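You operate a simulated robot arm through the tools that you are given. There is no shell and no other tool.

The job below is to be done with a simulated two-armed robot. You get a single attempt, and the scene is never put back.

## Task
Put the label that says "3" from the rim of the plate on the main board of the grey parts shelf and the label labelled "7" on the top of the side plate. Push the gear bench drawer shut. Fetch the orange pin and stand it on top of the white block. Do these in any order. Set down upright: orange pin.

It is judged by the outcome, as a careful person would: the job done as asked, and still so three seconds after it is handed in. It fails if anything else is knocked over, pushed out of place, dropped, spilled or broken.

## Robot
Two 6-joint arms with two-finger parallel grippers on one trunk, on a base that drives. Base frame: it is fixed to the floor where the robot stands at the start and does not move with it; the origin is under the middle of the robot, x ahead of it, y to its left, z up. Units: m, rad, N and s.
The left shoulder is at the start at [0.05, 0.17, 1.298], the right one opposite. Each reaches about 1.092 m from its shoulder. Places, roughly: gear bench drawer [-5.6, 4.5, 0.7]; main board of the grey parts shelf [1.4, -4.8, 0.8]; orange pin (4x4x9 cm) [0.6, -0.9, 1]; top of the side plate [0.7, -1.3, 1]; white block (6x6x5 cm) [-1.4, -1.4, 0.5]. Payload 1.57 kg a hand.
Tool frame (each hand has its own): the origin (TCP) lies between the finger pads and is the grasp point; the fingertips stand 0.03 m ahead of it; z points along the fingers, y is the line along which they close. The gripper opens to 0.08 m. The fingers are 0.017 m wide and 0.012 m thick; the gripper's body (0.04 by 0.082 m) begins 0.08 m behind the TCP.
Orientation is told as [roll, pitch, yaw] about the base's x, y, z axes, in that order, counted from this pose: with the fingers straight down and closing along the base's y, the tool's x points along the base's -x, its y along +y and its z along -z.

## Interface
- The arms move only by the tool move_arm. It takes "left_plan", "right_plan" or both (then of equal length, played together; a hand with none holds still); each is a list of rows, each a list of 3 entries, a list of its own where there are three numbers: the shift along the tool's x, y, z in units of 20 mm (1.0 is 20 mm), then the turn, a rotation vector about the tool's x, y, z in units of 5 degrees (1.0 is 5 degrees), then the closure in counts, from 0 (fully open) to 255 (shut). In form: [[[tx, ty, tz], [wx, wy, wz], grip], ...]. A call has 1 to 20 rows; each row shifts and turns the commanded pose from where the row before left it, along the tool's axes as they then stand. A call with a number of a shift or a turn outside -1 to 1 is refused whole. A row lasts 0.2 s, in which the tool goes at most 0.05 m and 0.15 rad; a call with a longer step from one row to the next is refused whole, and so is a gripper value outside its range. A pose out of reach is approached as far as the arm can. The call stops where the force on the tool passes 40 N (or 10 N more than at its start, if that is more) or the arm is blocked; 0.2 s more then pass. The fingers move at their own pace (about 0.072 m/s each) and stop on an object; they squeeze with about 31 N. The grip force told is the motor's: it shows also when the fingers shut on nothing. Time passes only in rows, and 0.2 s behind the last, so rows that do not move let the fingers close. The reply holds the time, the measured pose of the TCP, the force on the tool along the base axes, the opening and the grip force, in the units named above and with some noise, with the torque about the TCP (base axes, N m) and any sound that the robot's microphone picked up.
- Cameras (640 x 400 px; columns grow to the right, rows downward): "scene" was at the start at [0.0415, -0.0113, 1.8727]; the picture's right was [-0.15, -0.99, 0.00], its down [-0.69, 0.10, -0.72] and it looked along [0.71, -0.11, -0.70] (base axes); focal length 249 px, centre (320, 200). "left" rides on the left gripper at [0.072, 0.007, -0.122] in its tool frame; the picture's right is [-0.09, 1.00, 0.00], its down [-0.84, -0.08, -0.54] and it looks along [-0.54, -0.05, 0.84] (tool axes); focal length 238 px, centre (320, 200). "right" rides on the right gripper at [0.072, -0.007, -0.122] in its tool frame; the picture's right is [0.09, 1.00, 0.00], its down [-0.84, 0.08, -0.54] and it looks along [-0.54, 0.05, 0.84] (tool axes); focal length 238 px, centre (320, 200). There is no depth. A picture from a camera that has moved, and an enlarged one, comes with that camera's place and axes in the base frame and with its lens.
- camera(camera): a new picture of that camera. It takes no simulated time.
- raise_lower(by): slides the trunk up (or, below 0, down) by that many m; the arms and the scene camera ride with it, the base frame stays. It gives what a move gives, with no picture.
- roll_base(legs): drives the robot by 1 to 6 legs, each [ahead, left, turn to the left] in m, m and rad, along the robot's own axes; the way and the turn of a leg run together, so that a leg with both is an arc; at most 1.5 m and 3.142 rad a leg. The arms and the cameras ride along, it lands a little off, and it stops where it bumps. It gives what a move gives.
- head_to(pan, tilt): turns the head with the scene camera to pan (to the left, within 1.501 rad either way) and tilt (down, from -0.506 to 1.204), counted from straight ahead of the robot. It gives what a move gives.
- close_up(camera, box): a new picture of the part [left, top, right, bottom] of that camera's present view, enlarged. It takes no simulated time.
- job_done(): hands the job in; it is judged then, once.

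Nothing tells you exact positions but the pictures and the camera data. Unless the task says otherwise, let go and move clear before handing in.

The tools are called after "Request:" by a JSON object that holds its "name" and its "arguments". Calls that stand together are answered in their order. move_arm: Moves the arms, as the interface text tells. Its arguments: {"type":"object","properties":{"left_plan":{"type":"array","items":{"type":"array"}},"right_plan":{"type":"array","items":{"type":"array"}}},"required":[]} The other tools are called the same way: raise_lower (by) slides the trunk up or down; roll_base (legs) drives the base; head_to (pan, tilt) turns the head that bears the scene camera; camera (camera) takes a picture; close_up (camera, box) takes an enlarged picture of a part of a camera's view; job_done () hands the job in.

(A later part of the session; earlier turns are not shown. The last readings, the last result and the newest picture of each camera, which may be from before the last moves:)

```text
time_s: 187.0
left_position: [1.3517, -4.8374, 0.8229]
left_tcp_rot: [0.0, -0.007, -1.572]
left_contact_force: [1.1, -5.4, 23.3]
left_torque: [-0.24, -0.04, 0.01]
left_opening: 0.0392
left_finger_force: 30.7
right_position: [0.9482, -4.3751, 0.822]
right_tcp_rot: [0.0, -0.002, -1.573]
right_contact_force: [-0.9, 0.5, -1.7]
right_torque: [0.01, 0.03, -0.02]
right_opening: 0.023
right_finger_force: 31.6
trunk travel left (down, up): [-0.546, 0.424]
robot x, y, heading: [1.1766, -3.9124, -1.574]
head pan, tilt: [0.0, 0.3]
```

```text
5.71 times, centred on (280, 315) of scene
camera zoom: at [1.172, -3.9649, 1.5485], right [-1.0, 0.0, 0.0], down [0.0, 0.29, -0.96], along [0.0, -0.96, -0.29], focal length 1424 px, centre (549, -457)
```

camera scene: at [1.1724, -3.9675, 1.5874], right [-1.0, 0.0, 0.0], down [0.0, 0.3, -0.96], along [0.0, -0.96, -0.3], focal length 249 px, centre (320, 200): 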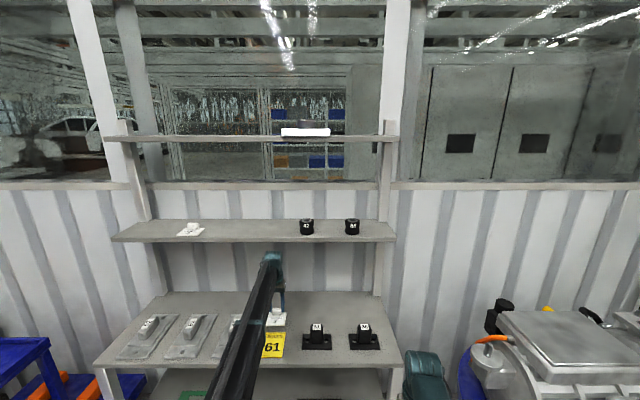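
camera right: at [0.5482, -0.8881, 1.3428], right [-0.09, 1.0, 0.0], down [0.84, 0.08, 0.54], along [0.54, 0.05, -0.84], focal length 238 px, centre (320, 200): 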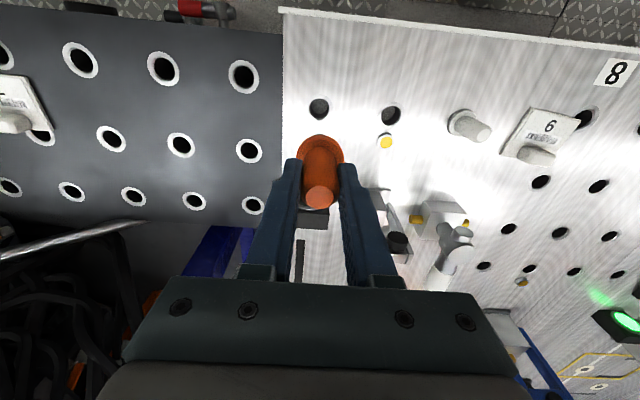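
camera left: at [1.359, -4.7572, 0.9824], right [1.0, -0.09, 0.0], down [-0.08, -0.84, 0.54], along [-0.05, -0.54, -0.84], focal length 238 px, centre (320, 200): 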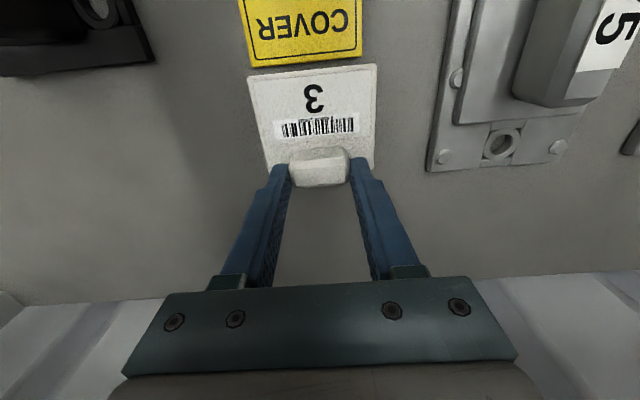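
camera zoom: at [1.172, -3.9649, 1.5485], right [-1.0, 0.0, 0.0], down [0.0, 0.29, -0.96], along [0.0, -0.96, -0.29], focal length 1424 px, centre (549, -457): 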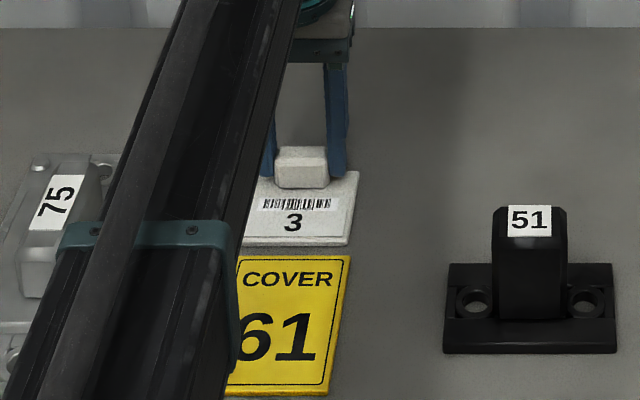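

Contact made and the label sits flat, about 6 mm behind the card. Easing up, opening, and backing straight out.

Request:
{"name": "raise_lower", "arguments": {"by": 0.003}}

Request:
{"name": "move_arm", "arguments": {"left_plan": [[[0, 0, 0], [0, 0, 0], 120], [[0, 0, 0], [0, 0, 0], 0], [[0, 0, 0], [0, 0, 0], 0], [[0, 0, 0], [0, 0, 0], 0]]}}

Request:
{"name": "raise_lower", "arguments": {"by": 0.006}}

Request:
{"name": "camera", "arguments": {"camera": "left"}}

```text
time_s: 187.5
left_position: [1.352, -4.838, 0.8233]
left_tcp_rot: [0.001, -0.003, -1.569]
left_contact_force: [-0.1, -0.7, -1.9]
left_torque: [0.01, -0.01, 0.0]
left_opening: 0.0393
left_finger_force: 30.9
right_position: [0.9495, -4.3751, 0.8243]
right_tcp_rot: [-0.001, 0.0, -1.573]
right_contact_force: [0.7, 0.9, -1.3]
right_torque: [-0.01, -0.04, -0.01]
right_opening: 0.0229
right_finger_force: 31.0
trunk travel left (down, up): [-0.549, 0.421]
robot x, y, heading: [1.1695, -3.9152, -1.57]
head pan, tilt: [0.0, 0.3]
```

```text
time_s: 188.5
left_position: [1.3515, -4.8374, 0.8241]
left_tcp_rot: [0.002, -0.006, -1.571]
left_contact_force: [0.0, 0.1, -0.6]
left_torque: [0.01, 0.0, -0.02]
left_opening: 0.0798
left_finger_force: 0.1
right_position: [0.9488, -4.376, 0.8234]
right_tcp_rot: [0.0, -0.001, -1.573]
right_contact_force: [0.3, 0.8, -2.0]
right_torque: [0.03, 0.01, 0.01]
right_opening: 0.0228
right_finger_force: 30.7
trunk travel left (down, up): [-0.549, 0.421]
robot x, y, heading: [1.1703, -3.9143, -1.574]
head pan, tilt: [0.0, 0.3]
```

```text
time_s: 189.0
left_position: [1.3524, -4.8385, 0.83]
left_tcp_rot: [0.002, -0.006, -1.57]
left_contact_force: [-0.4, -1.3, -0.3]
left_torque: [0.0, 0.02, 0.0]
left_opening: 0.08
left_finger_force: 0.0
right_position: [0.9489, -4.3753, 0.8298]
right_tcp_rot: [0.001, 0.001, -1.573]
right_contact_force: [0.8, -0.6, -2.3]
right_torque: [0.02, 0.01, -0.02]
right_opening: 0.0229
right_finger_force: 30.5
trunk travel left (down, up): [-0.555, 0.415]
robot x, y, heading: [1.1722, -3.914, -1.569]
head pan, tilt: [0.0, 0.3]
```

```text
taken
camera left: at [1.3593, -4.7657, 0.9523], right [1.0, -0.09, 0.0], down [-0.08, -0.83, 0.55], along [-0.05, -0.54, -0.84], focal length 238 px, centre (320, 200)
```

left: 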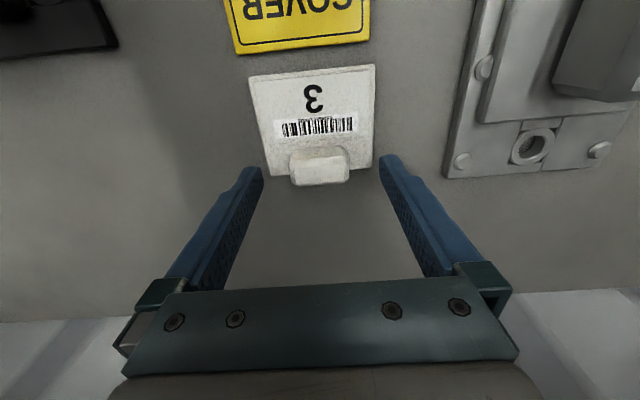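

Label "3" lies flat on the main board and is released. Backing the hand straight out.

Request:
{"name": "move_arm", "arguments": {"left_plan": [[[0.5, 0, 0], [0, 0, 0], 0], [[1, 0, 0], [0, 0, 0], 0], [[1, 0, 0], [0, 0, 0], 0], [[1, 0, 0], [0, 0, 0], 0], [[1, 0, 0], [0, 0, 0], 0], [[1, 0, 0], [0, 0, 0], 0], [[1, 0, 0], [0, 0, 0], 0], [[1, 0, 0], [0, 0, 0], 0], [[1, 0, 0], [0, 0, 0], 0], [[1, 0, 0], [0, 0, 0], 0], [[1, 0, 0], [0, 0, 0], 0], [[1, 0, 0], [0, 0, 0], 0], [[1, 0, 0], [0, 0, 0], 0], [[1, 0, 0], [0, 0, 0], 0], [[1, 0, 0], [0, 0, 0], 0], [[1, 0, 0], [0, 0, 0], 0], [[1, 0, 0], [0, 0, 0], 0], [[1, 0, 0], [0, 0, 0], 0], [[1, 0, 0], [0, 0, 0], 0], [[1, 0, 0], [0, 0, 0], 0]]}}

Request:
{"name": "raise_lower", "arguments": {"by": 0.15}}

Request:
{"name": "camera", "arguments": {"camera": "scene"}}

Request:
{"name": "close_up", "arguments": {"camera": "scene", "box": [180, 240, 420, 400]}}

```text
time_s: 193.2
left_position: [1.3509, -4.4479, 0.8311]
left_tcp_rot: [0.002, -0.006, -1.57]
left_contact_force: [-0.5, 0.7, 0.1]
left_torque: [0.0, 0.01, 0.01]
left_opening: 0.0796
left_finger_force: 0.1
right_position: [0.9494, -4.376, 0.8308]
right_tcp_rot: [0.0, 0.001, -1.571]
right_contact_force: [0.5, -0.2, -1.6]
right_torque: [-0.02, -0.01, -0.01]
right_opening: 0.0229
right_finger_force: 31.0
trunk travel left (down, up): [-0.555, 0.415]
robot x, y, heading: [1.1729, -3.9142, -1.574]
head pan, tilt: [0.0, 0.3]
```

```text
time_s: 195.0
left_position: [1.3524, -4.4487, 0.9809]
left_tcp_rot: [0.001, -0.005, -1.571]
left_contact_force: [-0.1, 0.3, -0.5]
left_torque: [-0.01, 0.01, 0.0]
left_opening: 0.08
left_finger_force: 0.0
right_position: [0.9489, -4.3752, 0.9794]
right_tcp_rot: [0.001, 0.0, -1.574]
right_contact_force: [1.2, 0.6, -1.1]
right_torque: [0.06, 0.0, 0.03]
right_opening: 0.0229
right_finger_force: 31.6
trunk travel left (down, up): [-0.705, 0.265]
robot x, y, heading: [1.1726, -3.9162, -1.577]
head pan, tilt: [0.0, 0.3]
```

```text
taken
camera scene: at [1.1723, -3.9673, 1.7074], right [-1.0, 0.0, 0.0], down [0.0, 0.3, -0.96], along [0.0, -0.96, -0.3], focal length 249 px, centre (320, 200)
```

scene: 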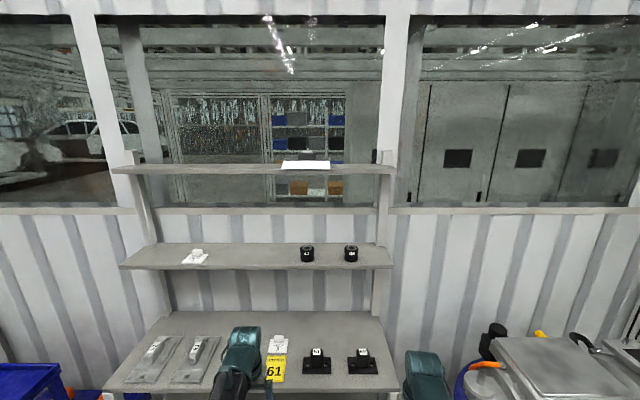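

```text
2.50 times, centred on (300, 320) of scene
camera zoom: at [1.1723, -3.9673, 1.7074], right [-1.0, 0.0, 0.0], down [0.0, 0.3, -0.96], along [0.0, -0.96, -0.3], focal length 623 px, centre (370, -100)
```

zoom: 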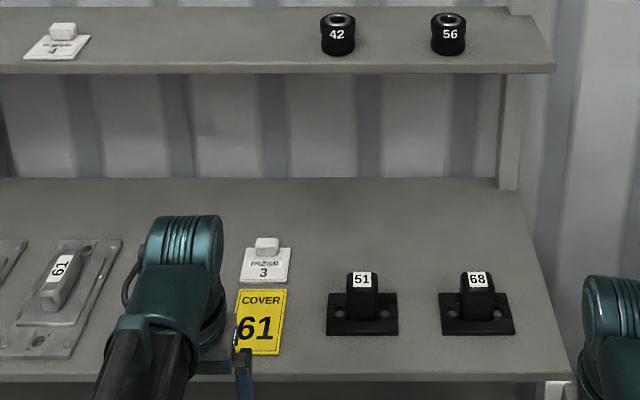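

Label "3" is done. Now I'll back away, move to the gate on the west side and turn to face it.

Request:
{"name": "roll_base", "arguments": {"legs": [[-0.75, 0, 0], [0, -1.05, 0]]}}

Request:
{"name": "raise_lower", "arguments": {"by": -0.1}}

Request:
{"name": "roll_base", "arguments": {"legs": [[0, 0, -1.57]]}}

Request:
{"name": "head_to", "arguments": {"pan": 0.0, "tilt": 0.3}}

Request:
{"name": "camera", "arguments": {"camera": "scene"}}

Request:
{"name": "head_to", "arguments": {"pan": -0.7, "tilt": 0.3}}

Request:
{"name": "camera", "arguments": {"camera": "scene"}}

```text
time_s: 204.1
left_position: [0.3169, -3.6723, 0.9807]
left_tcp_rot: [0.002, -0.004, -1.587]
left_contact_force: [-0.6, -0.3, 0.7]
left_torque: [-0.02, -0.04, 0.02]
left_opening: 0.08
left_finger_force: 0.0
right_position: [-0.0847, -3.593, 0.9799]
right_tcp_rot: [0.002, -0.001, -1.586]
right_contact_force: [-0.2, -0.4, -2.4]
right_torque: [-0.03, 0.04, 0.05]
right_opening: 0.0232
right_finger_force: 31.0
trunk travel left (down, up): [-0.705, 0.265]
robot x, y, heading: [0.1464, -3.1359, -1.587]
head pan, tilt: [0.0, 0.3]
```

```text
time_s: 205.4
left_position: [0.3182, -3.6733, 0.8804]
left_tcp_rot: [0.002, -0.006, -1.588]
left_contact_force: [0.4, 0.0, -0.4]
left_torque: [-0.01, 0.01, -0.02]
left_opening: 0.08
left_finger_force: 0.0
right_position: [-0.0851, -3.5939, 0.8805]
right_tcp_rot: [-0.001, -0.001, -1.587]
right_contact_force: [0.2, 0.2, -2.2]
right_torque: [0.03, -0.02, 0.03]
right_opening: 0.0228
right_finger_force: 30.3
trunk travel left (down, up): [-0.605, 0.365]
robot x, y, heading: [0.143, -3.1365, -1.592]
head pan, tilt: [0.0, 0.3]
```

```text
time_s: 209.6
left_position: [-0.3898, -3.3119, 0.88]
left_tcp_rot: [0.002, -0.006, 3.134]
left_contact_force: [0.1, 0.5, 0.2]
left_torque: [-0.03, -0.01, 0.0]
left_opening: 0.0802
left_finger_force: 0.0
right_position: [-0.3141, -2.9103, 0.8806]
right_tcp_rot: [0.0, -0.002, 3.134]
right_contact_force: [1.0, 0.2, -1.5]
right_torque: [0.01, 0.02, 0.03]
right_opening: 0.0229
right_finger_force: 30.7
trunk travel left (down, up): [-0.605, 0.365]
robot x, y, heading: [0.1447, -3.1345, 3.132]
head pan, tilt: [0.0, 0.3]
```

```text
time_s: 210.2
left_position: [-0.3899, -3.3135, 0.8805]
left_tcp_rot: [0.001, -0.006, 3.135]
left_contact_force: [-0.3, -0.4, 0.4]
left_torque: [-0.01, 0.0, -0.01]
left_opening: 0.08
left_finger_force: 0.1
right_position: [-0.3139, -2.9091, 0.88]
right_tcp_rot: [0.001, 0.001, 3.132]
right_contact_force: [-0.2, 0.7, -2.8]
right_torque: [0.0, -0.01, 0.01]
right_opening: 0.023
right_finger_force: 30.5
trunk travel left (down, up): [-0.605, 0.365]
robot x, y, heading: [0.1474, -3.1358, 3.132]
head pan, tilt: [0.0, 0.3]
```

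```text
taken
camera scene: at [0.0921, -3.1344, 1.6075], right [0.01, 1.0, 0.0], down [0.3, 0.0, -0.96], along [-0.96, 0.01, -0.3], focal length 249 px, centre (320, 200)
```

scene: 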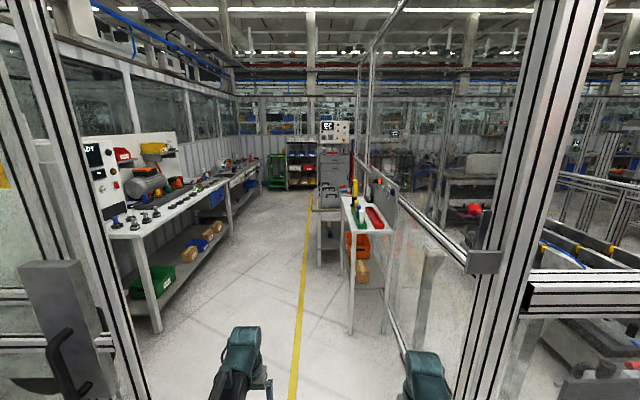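

```text
time_s: 211.2
left_position: [-0.3892, -3.3119, 0.8796]
left_tcp_rot: [0.003, -0.005, 3.136]
left_contact_force: [0.1, -0.7, 1.2]
left_torque: [0.0, -0.01, 0.02]
left_opening: 0.0801
left_finger_force: 0.1
right_position: [-0.3145, -2.9089, 0.8788]
right_tcp_rot: [0.0, 0.0, 3.133]
right_contact_force: [0.1, -0.2, -2.5]
right_torque: [0.0, 0.01, -0.03]
right_opening: 0.0231
right_finger_force: 31.4
trunk travel left (down, up): [-0.605, 0.365]
robot x, y, heading: [0.1467, -3.1337, 3.131]
head pan, tilt: [-0.7, 0.3]
```

```text
taken
camera scene: at [0.1145, -3.0745, 1.6075], right [0.65, 0.76, 0.0], down [0.22, -0.19, -0.96], along [-0.73, 0.62, -0.3], focal length 249 px, centre (320, 200)
```

scene: 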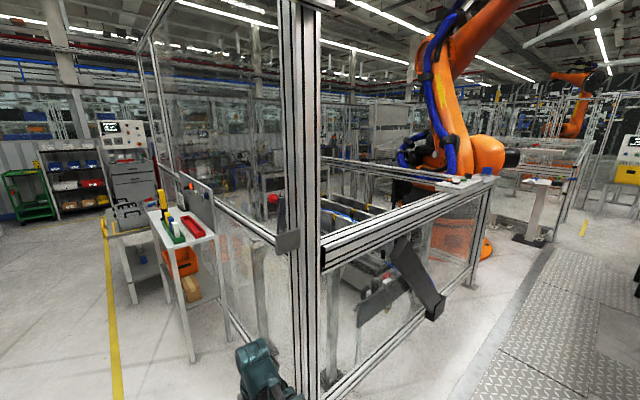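

The gate opens onto a corridor with a yellow line; benches are on the left and a table on the right. I'll check the door edge on the left before going through.

Request:
{"name": "head_to", "arguments": {"pan": 0.7, "tilt": 0.7}}

Request:
{"name": "camera", "arguments": {"camera": "scene"}}

Request:
{"name": "head_to", "arguments": {"pan": 0.0, "tilt": 1.0}}

Request:
{"name": "camera", "arguments": {"camera": "scene"}}

```text
time_s: 212.8
left_position: [-0.3894, -3.3116, 0.8799]
left_tcp_rot: [0.002, -0.005, 3.135]
left_contact_force: [0.7, 0.0, 0.2]
left_torque: [0.01, 0.03, -0.02]
left_opening: 0.0799
left_finger_force: 0.0
right_position: [-0.314, -2.9109, 0.8807]
right_tcp_rot: [0.001, 0.002, 3.134]
right_contact_force: [0.2, -0.5, -2.0]
right_torque: [-0.01, 0.0, 0.0]
right_opening: 0.0229
right_finger_force: 30.9
trunk travel left (down, up): [-0.605, 0.365]
robot x, y, heading: [0.1484, -3.1326, 3.134]
head pan, tilt: [0.7, 0.7]
```

```text
taken
camera scene: at [0.12, -3.1893, 1.5714], right [-0.64, 0.77, 0.0], down [0.5, 0.41, -0.77], along [-0.59, -0.49, -0.64], focal length 249 px, centre (320, 200)
```

scene: 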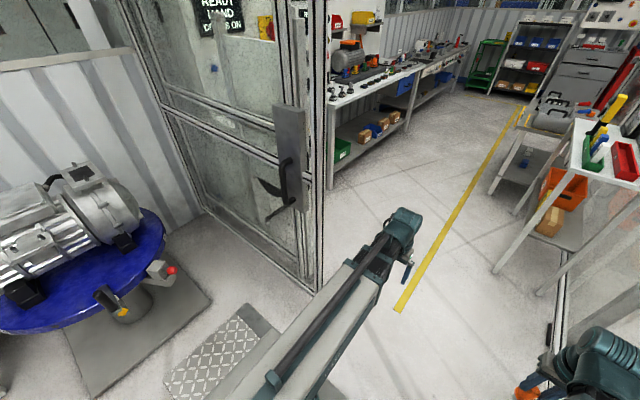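

```text
time_s: 213.8
left_position: [-0.3892, -3.313, 0.8803]
left_tcp_rot: [0.002, -0.005, 3.134]
left_contact_force: [0.3, 0.6, -0.5]
left_torque: [-0.02, 0.0, 0.03]
left_opening: 0.0802
left_finger_force: 0.1
right_position: [-0.3137, -2.9089, 0.8803]
right_tcp_rot: [0.0, 0.001, 3.133]
right_contact_force: [0.3, 0.3, -1.8]
right_torque: [0.02, -0.01, 0.0]
right_opening: 0.0228
right_finger_force: 31.3
trunk travel left (down, up): [-0.605, 0.365]
robot x, y, heading: [0.1449, -3.137, 3.13]
head pan, tilt: [0.0, 1.0]
```

```text
taken
camera scene: at [0.1158, -3.1347, 1.548], right [0.01, 1.0, 0.0], down [0.84, -0.01, -0.54], along [-0.54, 0.0, -0.84], focal length 249 px, centre (320, 200)
```

scene: 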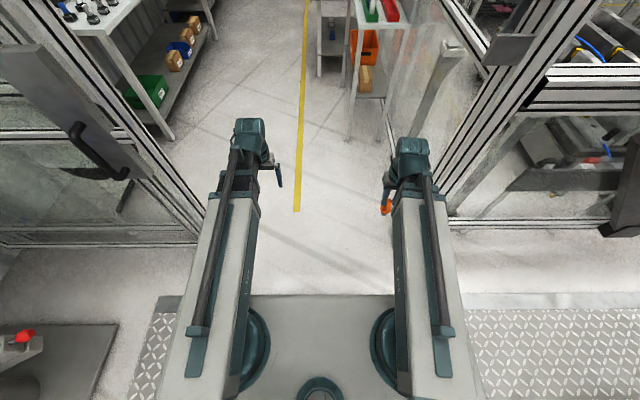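

The gate opening spans about y -3.85 to -2.4, so I fit. Driving through in steps, drifting left toward the corridor.

Request:
{"name": "roll_base", "arguments": {"legs": [[0.5, 0.22, 0], [0.6, 0.02, 0]]}}

Request:
{"name": "head_to", "arguments": {"pan": 0.0, "tilt": 0.6}}

Request:
{"name": "camera", "arguments": {"camera": "scene"}}

Request:
{"name": "head_to", "arguments": {"pan": -1.2, "tilt": 0.5}}

Request:
{"name": "camera", "arguments": {"camera": "scene"}}

```text
time_s: 219.9
left_position: [-1.4824, -3.5302, 0.8792]
left_tcp_rot: [0.003, -0.004, 3.125]
left_contact_force: [-0.2, 0.2, -0.6]
left_torque: [0.0, 0.0, 0.03]
left_opening: 0.0803
left_finger_force: 0.0
right_position: [-1.403, -3.1287, 0.8801]
right_tcp_rot: [0.0, 0.0, 3.123]
right_contact_force: [-0.2, 0.8, -2.3]
right_torque: [-0.02, -0.01, -0.03]
right_opening: 0.0229
right_finger_force: 30.7
trunk travel left (down, up): [-0.605, 0.365]
robot x, y, heading: [-0.9461, -3.3598, 3.129]
head pan, tilt: [0.0, 1.0]
```

```text
time_s: 220.8
left_position: [-1.4817, -3.5315, 0.8803]
left_tcp_rot: [0.001, -0.005, 3.126]
left_contact_force: [0.3, -0.4, 0.1]
left_torque: [0.0, 0.01, -0.02]
left_opening: 0.0799
left_finger_force: 0.1
right_position: [-1.4009, -3.129, 0.8796]
right_tcp_rot: [-0.001, 0.0, 3.124]
right_contact_force: [-0.1, -0.2, -2.2]
right_torque: [-0.02, -0.01, -0.02]
right_opening: 0.0228
right_finger_force: 31.0
trunk travel left (down, up): [-0.605, 0.365]
robot x, y, heading: [-0.9437, -3.3585, 3.127]
head pan, tilt: [0.0, 0.6]
```

```text
taken
camera scene: at [-0.9935, -3.3577, 1.5799], right [0.02, 1.0, 0.0], down [0.57, -0.01, -0.82], along [-0.82, 0.01, -0.57], focal length 249 px, centre (320, 200)
```

scene: 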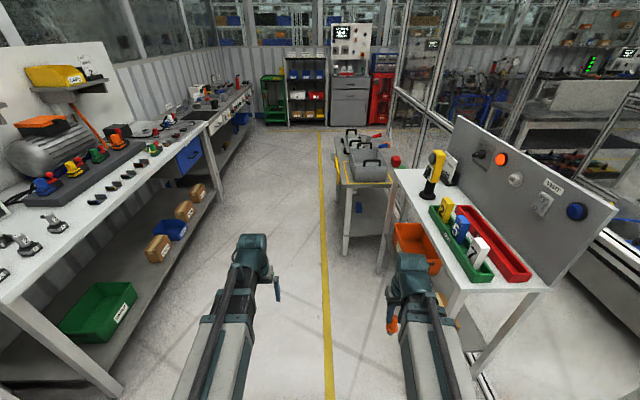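

```text
time_s: 222.2
left_position: [-1.4818, -3.5304, 0.881]
left_tcp_rot: [0.001, -0.005, 3.126]
left_contact_force: [0.5, 0.0, 0.4]
left_torque: [0.0, -0.02, -0.02]
left_opening: 0.0804
left_finger_force: 0.0
right_position: [-1.4033, -3.1284, 0.8804]
right_tcp_rot: [0.0, -0.001, 3.123]
right_contact_force: [0.6, -0.3, -2.8]
right_torque: [-0.03, -0.02, 0.0]
right_opening: 0.0231
right_finger_force: 30.9
trunk travel left (down, up): [-0.605, 0.365]
robot x, y, heading: [-0.9456, -3.3607, 3.124]
head pan, tilt: [-1.201, 0.499]
```

```text
taken
camera scene: at [-0.9366, -3.2739, 1.5891], right [0.94, 0.35, 0.0], down [0.17, -0.45, -0.88], along [-0.3, 0.82, -0.48], focal length 249 px, centre (320, 200)
```

scene: 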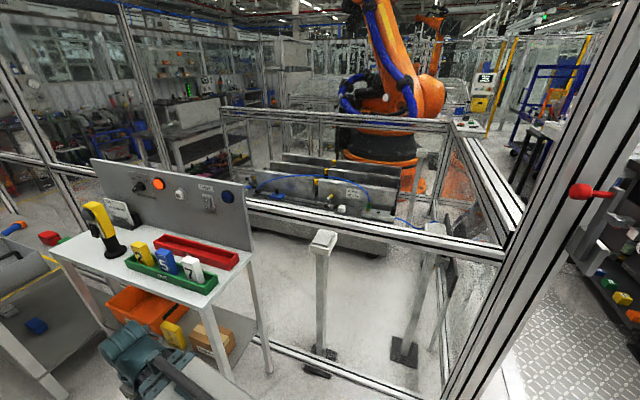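

From here the tray's near side is visible through the fence. Zooming in on it.

Request:
{"name": "close_up", "arguments": {"camera": "scene", "box": [220, 130, 440, 270]}}

Request:
{"name": "close_up", "arguments": {"camera": "scene", "box": [300, 170, 400, 240]}}

```text
2.86 times, centred on (330, 200) of scene
camera zoom: at [-0.9366, -3.2739, 1.5891], right [0.94, 0.35, 0.0], down [0.17, -0.45, -0.88], along [-0.3, 0.82, -0.48], focal length 712 px, centre (291, 200)
```

zoom: 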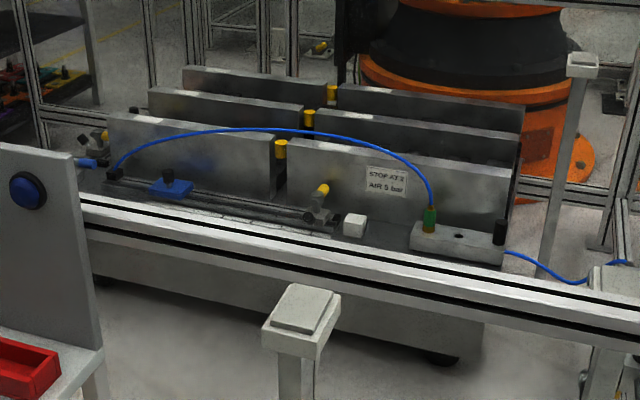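

```text
5.71 times, centred on (350, 205) of scene
camera zoom: at [-0.9366, -3.2739, 1.5891], right [0.94, 0.35, 0.0], down [0.17, -0.45, -0.88], along [-0.3, 0.82, -0.48], focal length 1424 px, centre (149, 171)
```

zoom: 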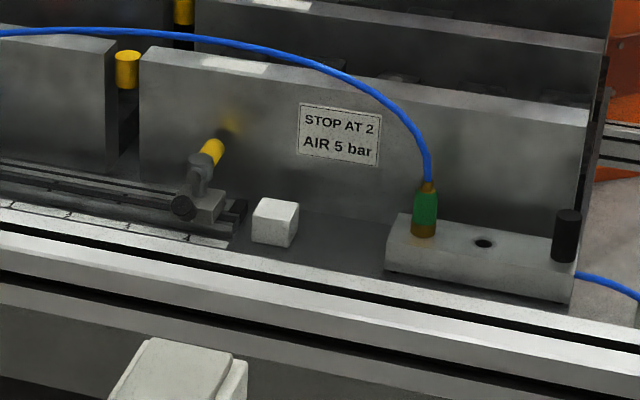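

The white block sits on the machine ledge near [-1.39, -1.48], top about z 0.52, reachable only from inside the fence. I'll keep going west along the corridor to find the way in.

Request:
{"name": "roll_base", "arguments": {"legs": [[0.3, 0.4, 0], [1.2, 0, 0]]}}

Request:
{"name": "head_to", "arguments": {"pan": 0.0, "tilt": 0.5}}

Request:
{"name": "camera", "arguments": {"camera": "scene"}}

Request:
{"name": "head_to", "arguments": {"pan": -0.9, "tilt": 0.4}}

Request:
{"name": "camera", "arguments": {"camera": "scene"}}

Request:
{"name": "close_up", "arguments": {"camera": "right", "box": [220, 60, 420, 260]}}

```text
time_s: 230.9
left_position: [-2.9972, -3.8988, 0.8811]
left_tcp_rot: [0.001, -0.004, 3.121]
left_contact_force: [-0.6, 0.0, 0.0]
left_torque: [-0.01, -0.02, -0.01]
left_opening: 0.0801
left_finger_force: 0.0
right_position: [-2.9158, -3.4969, 0.8785]
right_tcp_rot: [0.0, -0.001, 3.119]
right_contact_force: [0.1, 0.4, -2.5]
right_torque: [0.03, -0.01, -0.03]
right_opening: 0.0231
right_finger_force: 31.5
trunk travel left (down, up): [-0.605, 0.365]
robot x, y, heading: [-2.4587, -3.7268, 3.117]
head pan, tilt: [-1.201, 0.499]
```

```text
time_s: 232.3
left_position: [-2.996, -3.8987, 0.8782]
left_tcp_rot: [0.002, -0.005, 3.122]
left_contact_force: [0.6, -0.3, 0.2]
left_torque: [0.01, -0.01, 0.01]
left_opening: 0.0803
left_finger_force: 0.1
right_position: [-2.9155, -3.4968, 0.8797]
right_tcp_rot: [0.001, -0.001, 3.119]
right_contact_force: [-0.2, 0.1, -3.0]
right_torque: [0.03, -0.03, 0.0]
right_opening: 0.023
right_finger_force: 31.0
trunk travel left (down, up): [-0.605, 0.365]
robot x, y, heading: [-2.4598, -3.7319, 3.118]
head pan, tilt: [0.0, 0.499]
```

```text
taken
camera scene: at [-2.5099, -3.7279, 1.5891], right [0.02, 1.0, 0.0], down [0.48, -0.01, -0.88], along [-0.88, 0.02, -0.48], focal length 249 px, centre (320, 200)
```

scene: 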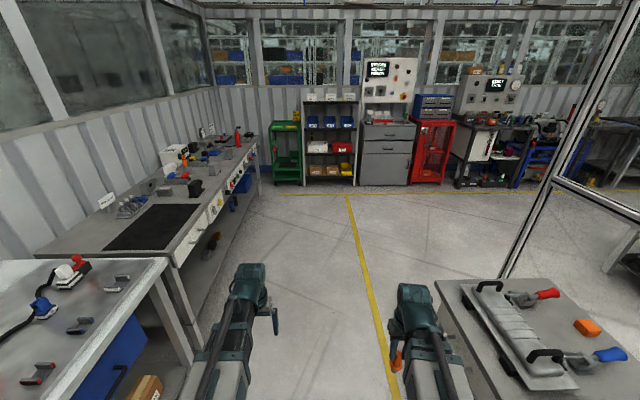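

```text
time_s: 233.5
left_position: [-2.9964, -3.8994, 0.8809]
left_tcp_rot: [0.002, -0.006, 3.121]
left_contact_force: [-0.8, 0.4, 0.0]
left_torque: [0.03, 0.01, 0.03]
left_opening: 0.0801
left_finger_force: 0.1
right_position: [-2.9156, -3.4982, 0.8797]
right_tcp_rot: [0.0, 0.0, 3.119]
right_contact_force: [0.0, 0.1, -1.9]
right_torque: [-0.03, 0.02, -0.01]
right_opening: 0.0229
right_finger_force: 30.8
trunk travel left (down, up): [-0.605, 0.365]
robot x, y, heading: [-2.4599, -3.7324, 3.117]
head pan, tilt: [-0.901, 0.4]
```

```text
taken
camera scene: at [-2.475, -3.6561, 1.5982], right [0.8, 0.6, 0.0], down [0.24, -0.31, -0.92], along [-0.56, 0.73, -0.39], focal length 249 px, centre (320, 200)
```

scene: 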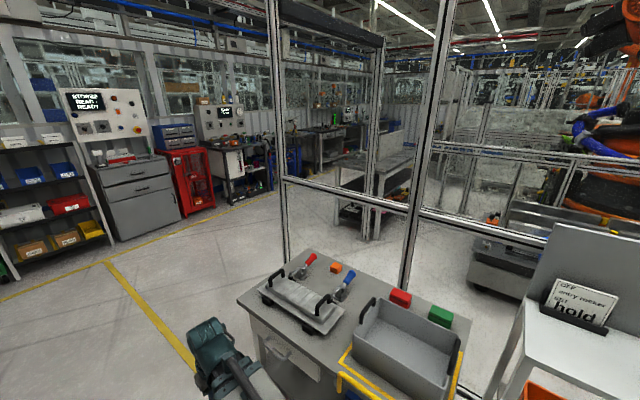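

```text
2.00 times, centred on (320, 160) of right
camera zoom: at [-2.8439, -3.4929, 1.0031], right [0.07, -1.0, 0.0], down [-0.84, -0.06, 0.54], along [-0.54, -0.04, -0.84], focal length 477 px, centre (320, 280)
```

zoom: 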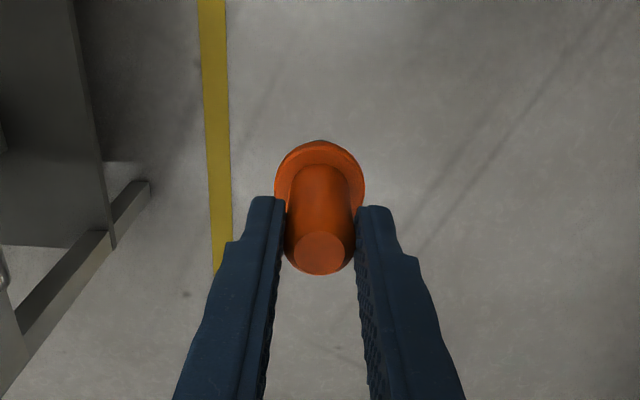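

Clear ahead. Continuing west, then looking north for the entrance.

Request:
{"name": "roll_base", "arguments": {"legs": [[1.2, 0, 0.02]]}}

Request:
{"name": "head_to", "arguments": {"pan": -1.4, "tilt": 0.4}}

Request:
{"name": "camera", "arguments": {"camera": "scene"}}

Request:
{"name": "head_to", "arguments": {"pan": -0.6, "tilt": 0.4}}

Request:
{"name": "camera", "arguments": {"camera": "scene"}}

```text
time_s: 239.6
left_position: [-4.1894, -3.9192, 0.8794]
left_tcp_rot: [0.004, -0.006, -3.123]
left_contact_force: [-0.6, -0.4, -0.1]
left_torque: [-0.03, -0.04, -0.03]
left_opening: 0.0802
left_finger_force: 0.1
right_position: [-4.125, -3.5135, 0.8811]
right_tcp_rot: [0.0, -0.001, -3.126]
right_contact_force: [-0.5, -0.2, -2.2]
right_torque: [0.01, -0.04, 0.03]
right_opening: 0.0227
right_finger_force: 30.8
trunk travel left (down, up): [-0.605, 0.365]
robot x, y, heading: [-3.6597, -3.7326, -3.119]
head pan, tilt: [-0.901, 0.4]
```

```text
time_s: 240.5
left_position: [-4.189, -3.9169, 0.8793]
left_tcp_rot: [0.002, -0.003, -3.123]
left_contact_force: [0.2, -0.1, 0.4]
left_torque: [-0.02, 0.03, -0.02]
left_opening: 0.0801
left_finger_force: 0.0
right_position: [-4.125, -3.513, 0.8801]
right_tcp_rot: [-0.001, 0.0, -3.124]
right_contact_force: [-0.2, -0.5, -1.9]
right_torque: [0.02, -0.01, 0.01]
right_opening: 0.0232
right_finger_force: 31.6
trunk travel left (down, up): [-0.605, 0.365]
robot x, y, heading: [-3.664, -3.7277, -3.123]
head pan, tilt: [-1.4, 0.4]
```

```text
taken
camera scene: at [-3.6368, -3.635, 1.5982], right [0.98, 0.19, 0.0], down [0.07, -0.38, -0.92], along [-0.17, 0.9, -0.39], focal length 249 px, centre (320, 200)
```

scene: 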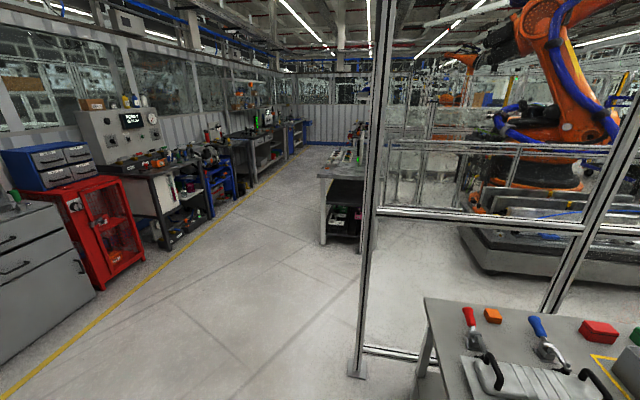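

```text
time_s: 241.6
left_position: [-4.1894, -3.9189, 0.8809]
left_tcp_rot: [0.001, -0.006, -3.122]
left_contact_force: [-0.3, 0.5, 0.5]
left_torque: [-0.02, -0.01, -0.01]
left_opening: 0.0799
left_finger_force: 0.0
right_position: [-4.1245, -3.5136, 0.8806]
right_tcp_rot: [0.002, 0.0, -3.124]
right_contact_force: [1.3, 0.0, -2.0]
right_torque: [0.01, -0.01, 0.01]
right_opening: 0.0231
right_finger_force: 31.1
trunk travel left (down, up): [-0.605, 0.365]
robot x, y, heading: [-3.6605, -3.7281, -3.127]
head pan, tilt: [-0.6, 0.4]
```

```text
taken
camera scene: at [-3.6966, -3.675, 1.5982], right [0.55, 0.83, 0.0], down [0.33, -0.21, -0.92], along [-0.77, 0.51, -0.39], focal length 249 px, centre (320, 200)
```

scene: 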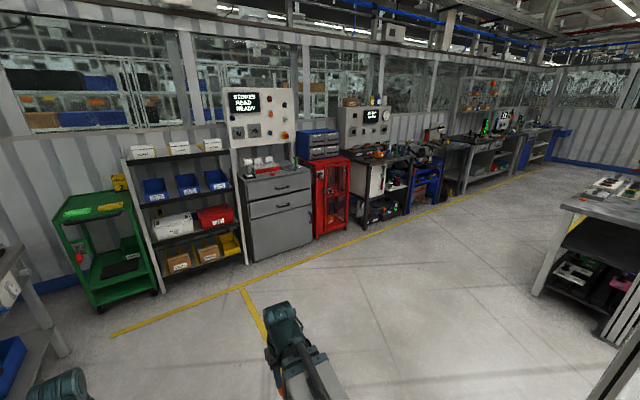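

The entrance is at the west end: between the fence post at about [-3.6, -2.58] and a table at y ≈ -1.25. I'll move west, turn to face north and drive up to that gap.

Request:
{"name": "roll_base", "arguments": {"legs": [[0.55, 0, 0], [0, 0, -1.585]]}}

Request:
{"name": "head_to", "arguments": {"pan": 0.0, "tilt": 0.6}}

Request:
{"name": "camera", "arguments": {"camera": "scene"}}

Request:
{"name": "roll_base", "arguments": {"legs": [[1.2, 0, 0]]}}

Request:
{"name": "head_to", "arguments": {"pan": -1.1, "tilt": 0.6}}

Request:
{"name": "camera", "arguments": {"camera": "scene"}}

```text
time_s: 248.6
left_position: [-4.3993, -3.2112, 0.8803]
left_tcp_rot: [0.002, -0.005, 1.591]
left_contact_force: [-0.1, -0.5, 0.4]
left_torque: [0.0, 0.01, 0.01]
left_opening: 0.0801
left_finger_force: 0.0
right_position: [-3.9945, -3.2753, 0.8798]
right_tcp_rot: [0.0, -0.001, 1.59]
right_contact_force: [-0.7, 0.9, -1.6]
right_torque: [-0.02, 0.02, -0.01]
right_opening: 0.0231
right_finger_force: 31.1
trunk travel left (down, up): [-0.605, 0.365]
robot x, y, heading: [-4.2074, -3.7394, 1.593]
head pan, tilt: [-0.6, 0.4]
```

```text
time_s: 249.6
left_position: [-4.3987, -3.2101, 0.8803]
left_tcp_rot: [0.002, -0.004, 1.592]
left_contact_force: [0.1, -0.4, -0.2]
left_torque: [0.02, -0.02, 0.02]
left_opening: 0.0798
left_finger_force: 0.1
right_position: [-3.9945, -3.2751, 0.8795]
right_tcp_rot: [0.001, -0.001, 1.589]
right_contact_force: [-0.9, -0.8, -1.1]
right_torque: [-0.03, 0.01, 0.02]
right_opening: 0.023
right_finger_force: 31.1
trunk travel left (down, up): [-0.605, 0.365]
robot x, y, heading: [-4.2114, -3.7436, 1.588]
head pan, tilt: [0.0, 0.6]
```

```text
taken
camera scene: at [-4.2088, -3.6912, 1.58], right [1.0, 0.02, 0.0], down [0.01, -0.56, -0.83], along [-0.01, 0.83, -0.56], focal length 249 px, centre (320, 200)
```

scene: 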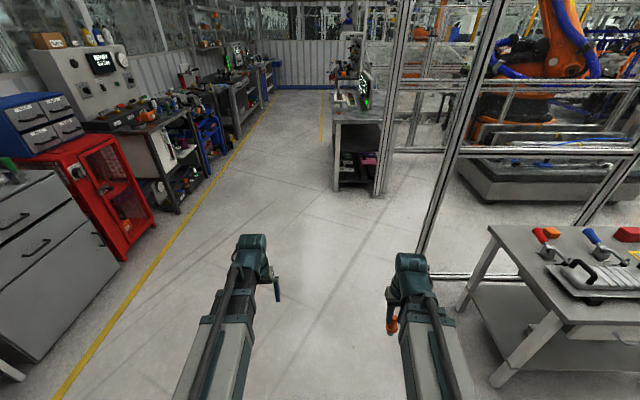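

```text
time_s: 255.7
left_position: [-4.4521, -2.016, 0.8805]
left_tcp_rot: [0.001, -0.006, 1.619]
left_contact_force: [0.4, -0.2, 0.7]
left_torque: [0.02, -0.01, -0.01]
left_opening: 0.0801
left_finger_force: 0.0
right_position: [-4.0471, -2.0693, 0.8793]
right_tcp_rot: [0.0, 0.0, 1.617]
right_contact_force: [0.0, 0.2, -0.9]
right_torque: [-0.02, 0.0, -0.03]
right_opening: 0.0228
right_finger_force: 31.0
trunk travel left (down, up): [-0.605, 0.365]
robot x, y, heading: [-4.2515, -2.542, 1.619]
head pan, tilt: [0.0, 0.6]
```

```text
time_s: 257.0
left_position: [-4.4522, -2.0164, 0.8802]
left_tcp_rot: [0.003, -0.004, 1.619]
left_contact_force: [0.6, -0.6, -0.8]
left_torque: [0.0, 0.0, 0.04]
left_opening: 0.0798
left_finger_force: 0.1
right_position: [-4.0466, -2.0698, 0.8801]
right_tcp_rot: [0.0, -0.001, 1.618]
right_contact_force: [-0.3, -0.2, -2.0]
right_torque: [0.03, 0.0, 0.01]
right_opening: 0.0228
right_finger_force: 30.7
trunk travel left (down, up): [-0.605, 0.365]
robot x, y, heading: [-4.2485, -2.5398, 1.624]
head pan, tilt: [-1.1, 0.6]
```

```text
taken
camera scene: at [-4.1686, -2.536, 1.58], right [0.5, -0.87, 0.0], down [-0.49, -0.28, -0.82], along [0.72, 0.41, -0.57], focal length 249 px, centre (320, 200)
```

scene: 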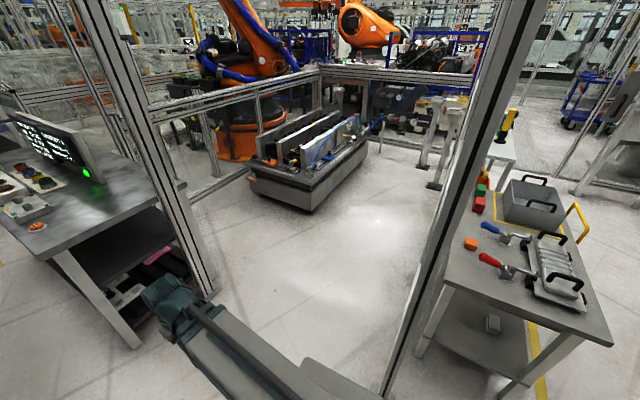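

The enclosure is open on the west side, with ample room along the machine (front face y ≈ -1.52). I'll go up to y ≈ -2.05, straighten, and strafe east along the machine.

Request:
{"name": "roll_base", "arguments": {"legs": [[0.48, 0, -0.05]]}}

Request:
{"name": "roll_base", "arguments": {"legs": [[0, -1.3, 0]]}}

Request:
{"name": "head_to", "arguments": {"pan": -0.9, "tilt": 0.8}}

Request:
{"name": "camera", "arguments": {"camera": "scene"}}

```text
time_s: 259.9
left_position: [-4.4303, -1.5257, 0.8809]
left_tcp_rot: [0.002, -0.007, 1.563]
left_contact_force: [-0.5, -0.1, -0.3]
left_torque: [-0.03, -0.01, 0.01]
left_opening: 0.0799
left_finger_force: 0.1
right_position: [-4.0287, -1.6026, 0.8802]
right_tcp_rot: [0.001, 0.001, 1.56]
right_contact_force: [-1.1, 0.1, -1.6]
right_torque: [0.0, -0.02, 0.01]
right_opening: 0.0231
right_finger_force: 31.0
trunk travel left (down, up): [-0.605, 0.365]
robot x, y, heading: [-4.2556, -2.064, 1.561]
head pan, tilt: [-1.1, 0.6]
```

```text
time_s: 266.5
left_position: [-3.1049, -1.5419, 0.8799]
left_tcp_rot: [0.002, -0.006, 1.56]
left_contact_force: [-0.8, 0.0, 1.1]
left_torque: [0.0, -0.03, 0.02]
left_opening: 0.0801
left_finger_force: 0.1
right_position: [-2.704, -1.618, 0.8793]
right_tcp_rot: [-0.001, -0.001, 1.558]
right_contact_force: [0.5, 0.7, -1.6]
right_torque: [0.0, 0.0, -0.01]
right_opening: 0.0229
right_finger_force: 31.6
trunk travel left (down, up): [-0.605, 0.365]
robot x, y, heading: [-2.9297, -2.0749, 1.557]
head pan, tilt: [-1.1, 0.6]
```

```text
time_s: 267.2
left_position: [-3.1061, -1.5413, 0.8806]
left_tcp_rot: [0.002, -0.006, 1.561]
left_contact_force: [-0.3, 0.6, 0.6]
left_torque: [0.0, 0.02, 0.03]
left_opening: 0.0799
left_finger_force: 0.1
right_position: [-2.7036, -1.6182, 0.8811]
right_tcp_rot: [0.001, 0.0, 1.559]
right_contact_force: [-0.3, -0.5, -1.7]
right_torque: [-0.03, -0.01, 0.0]
right_opening: 0.0231
right_finger_force: 31.1
trunk travel left (down, up): [-0.605, 0.365]
robot x, y, heading: [-2.9329, -2.0783, 1.559]
head pan, tilt: [-0.901, 0.799]
```

```text
taken
camera scene: at [-2.8673, -2.0667, 1.5632], right [0.61, -0.79, 0.0], down [-0.57, -0.44, -0.7], along [0.55, 0.43, -0.72], focal length 249 px, centre (320, 200)
```

scene: 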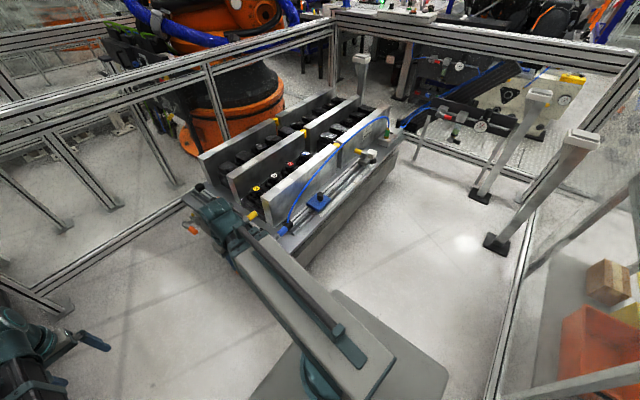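

All clear. I'll raise 0.15 m so the pin passes well above the hose and slide, then strafe further east.

Request:
{"name": "raise_lower", "arguments": {"by": 0.15}}

Request:
{"name": "roll_base", "arguments": {"legs": [[0.03, -1.13, 0.012]]}}

Request:
{"name": "head_to", "arguments": {"pan": -0.5, "tilt": 0.9}}

Request:
{"name": "camera", "arguments": {"camera": "scene"}}

Request:
{"name": "camera", "arguments": {"camera": "right"}}

```text
time_s: 269.0
left_position: [-3.1048, -1.5417, 1.03]
left_tcp_rot: [0.003, -0.005, 1.56]
left_contact_force: [0.0, -0.7, 0.2]
left_torque: [0.02, 0.02, 0.03]
left_opening: 0.08
left_finger_force: 0.1
right_position: [-2.7027, -1.618, 1.0311]
right_tcp_rot: [0.001, 0.001, 1.559]
right_contact_force: [0.7, -0.3, -1.3]
right_torque: [0.03, 0.02, -0.03]
right_opening: 0.0229
right_finger_force: 31.4
trunk travel left (down, up): [-0.755, 0.215]
robot x, y, heading: [-2.9332, -2.0755, 1.555]
head pan, tilt: [-0.901, 0.799]
```

```text
time_s: 274.8
left_position: [-1.9704, -1.5178, 1.0288]
left_tcp_rot: [0.001, -0.005, 1.581]
left_contact_force: [0.6, 0.0, 0.0]
left_torque: [-0.01, -0.01, 0.01]
left_opening: 0.0801
left_finger_force: 0.0
right_position: [-1.5667, -1.5881, 1.0297]
right_tcp_rot: [-0.002, 0.001, 1.579]
right_contact_force: [0.0, 0.4, -2.9]
right_torque: [-0.01, 0.03, -0.03]
right_opening: 0.0231
right_finger_force: 31.6
trunk travel left (down, up): [-0.755, 0.215]
robot x, y, heading: [-1.7847, -2.0493, 1.579]
head pan, tilt: [-0.901, 0.799]
```

```text
time_s: 275.7
left_position: [-1.9707, -1.5183, 1.0298]
left_tcp_rot: [0.001, -0.005, 1.58]
left_contact_force: [-0.3, -0.1, -0.3]
left_torque: [0.0, -0.01, -0.03]
left_opening: 0.0802
left_finger_force: 0.0
right_position: [-1.566, -1.589, 1.0302]
right_tcp_rot: [0.0, -0.001, 1.578]
right_contact_force: [-0.7, -0.4, -1.8]
right_torque: [-0.01, 0.0, -0.02]
right_opening: 0.023
right_finger_force: 30.7
trunk travel left (down, up): [-0.755, 0.215]
robot x, y, heading: [-1.7873, -2.0499, 1.581]
head pan, tilt: [-0.499, 0.901]
```

```text
taken
camera scene: at [-1.7495, -2.0227, 1.7052], right [0.88, -0.47, 0.0], down [-0.37, -0.69, -0.62], along [0.29, 0.55, -0.78], focal length 249 px, centre (320, 200)
```

scene: 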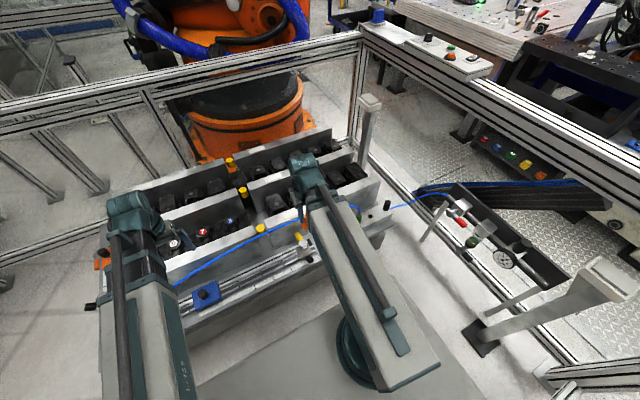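

```text
taken
camera right: at [-1.56, -1.6602, 1.1531], right [-1.0, -0.1, 0.0], down [-0.08, 0.84, 0.54], along [-0.05, 0.54, -0.84], focal length 238 px, centre (320, 200)
```

right: 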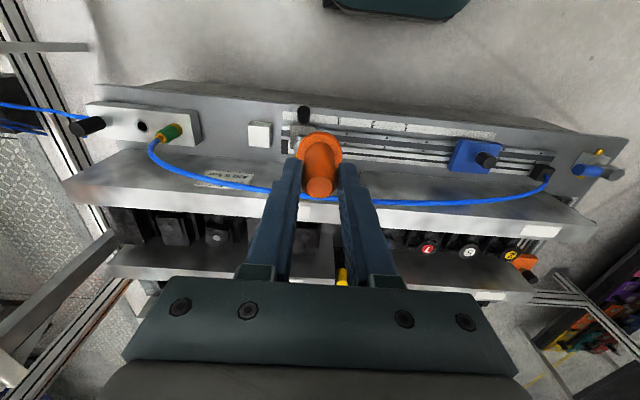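

The white block and a blue air hose arching near it are visible below the right hand. I need to know exactly where the hose runs relative to the block, so I'll zoom in and take a second viewpoint.

Request:
{"name": "close_up", "arguments": {"camera": "right", "box": [80, 80, 340, 240]}}

Request:
{"name": "head_to", "arguments": {"pan": -0.75, "tilt": 0.8}}

Request:
{"name": "close_up", "arguments": {"camera": "scene", "box": [160, 120, 400, 300]}}

Request:
{"name": "camera", "arguments": {"camera": "left"}}

```text
2.46 times, centred on (210, 160) of right
camera zoom: at [-1.56, -1.6602, 1.1531], right [-1.0, -0.1, 0.0], down [-0.08, 0.84, 0.54], along [-0.05, 0.54, -0.84], focal length 587 px, centre (591, 298)
```

zoom: 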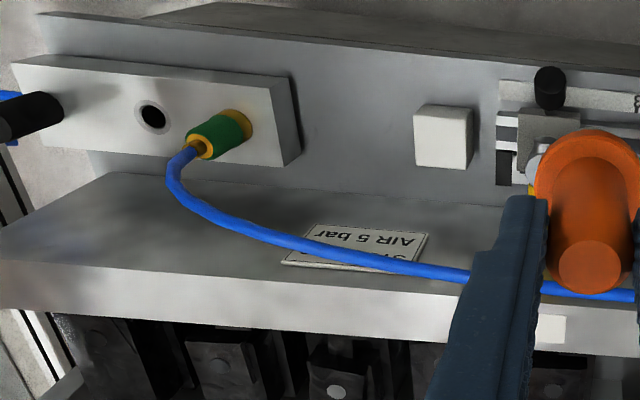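

```text
time_s: 276.5
left_position: [-1.9711, -1.5172, 1.0315]
left_tcp_rot: [0.002, -0.006, 1.579]
left_contact_force: [-0.5, -0.6, 0.5]
left_torque: [0.0, -0.02, -0.02]
left_opening: 0.0801
left_finger_force: 0.0
right_position: [-1.5665, -1.5881, 1.0299]
right_tcp_rot: [-0.001, 0.0, 1.578]
right_contact_force: [-0.1, 0.5, -2.2]
right_torque: [-0.01, -0.03, 0.01]
right_opening: 0.0231
right_finger_force: 31.4
trunk travel left (down, up): [-0.755, 0.215]
robot x, y, heading: [-1.7885, -2.0541, 1.575]
head pan, tilt: [-0.75, 0.799]
```

```text
2.22 times, centred on (280, 210) of scene
camera zoom: at [-1.7307, -2.0298, 1.7131], right [0.74, -0.68, 0.0], down [-0.49, -0.53, -0.7], along [0.47, 0.51, -0.72], focal length 554 px, centre (409, 178)
```

zoom: 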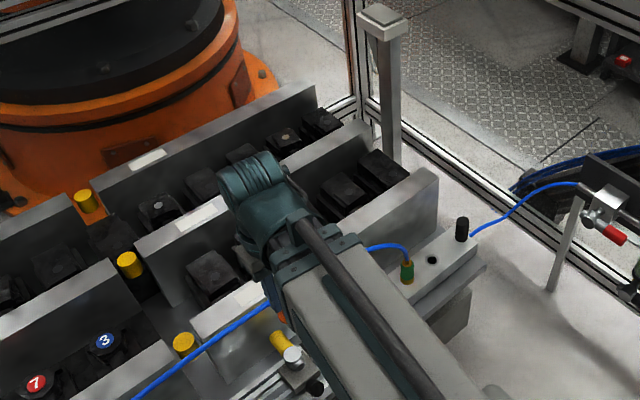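

```text
taken
camera left: at [-1.9756, -1.5907, 1.1524], right [-1.0, 0.08, 0.0], down [0.07, 0.83, 0.55], along [0.04, 0.54, -0.84], focal length 238 px, centre (320, 200)
```

left: 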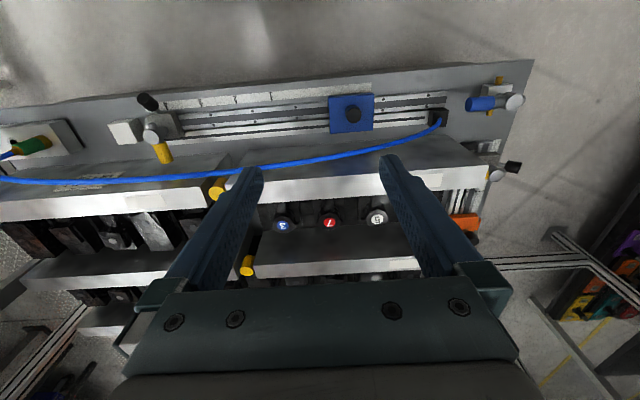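

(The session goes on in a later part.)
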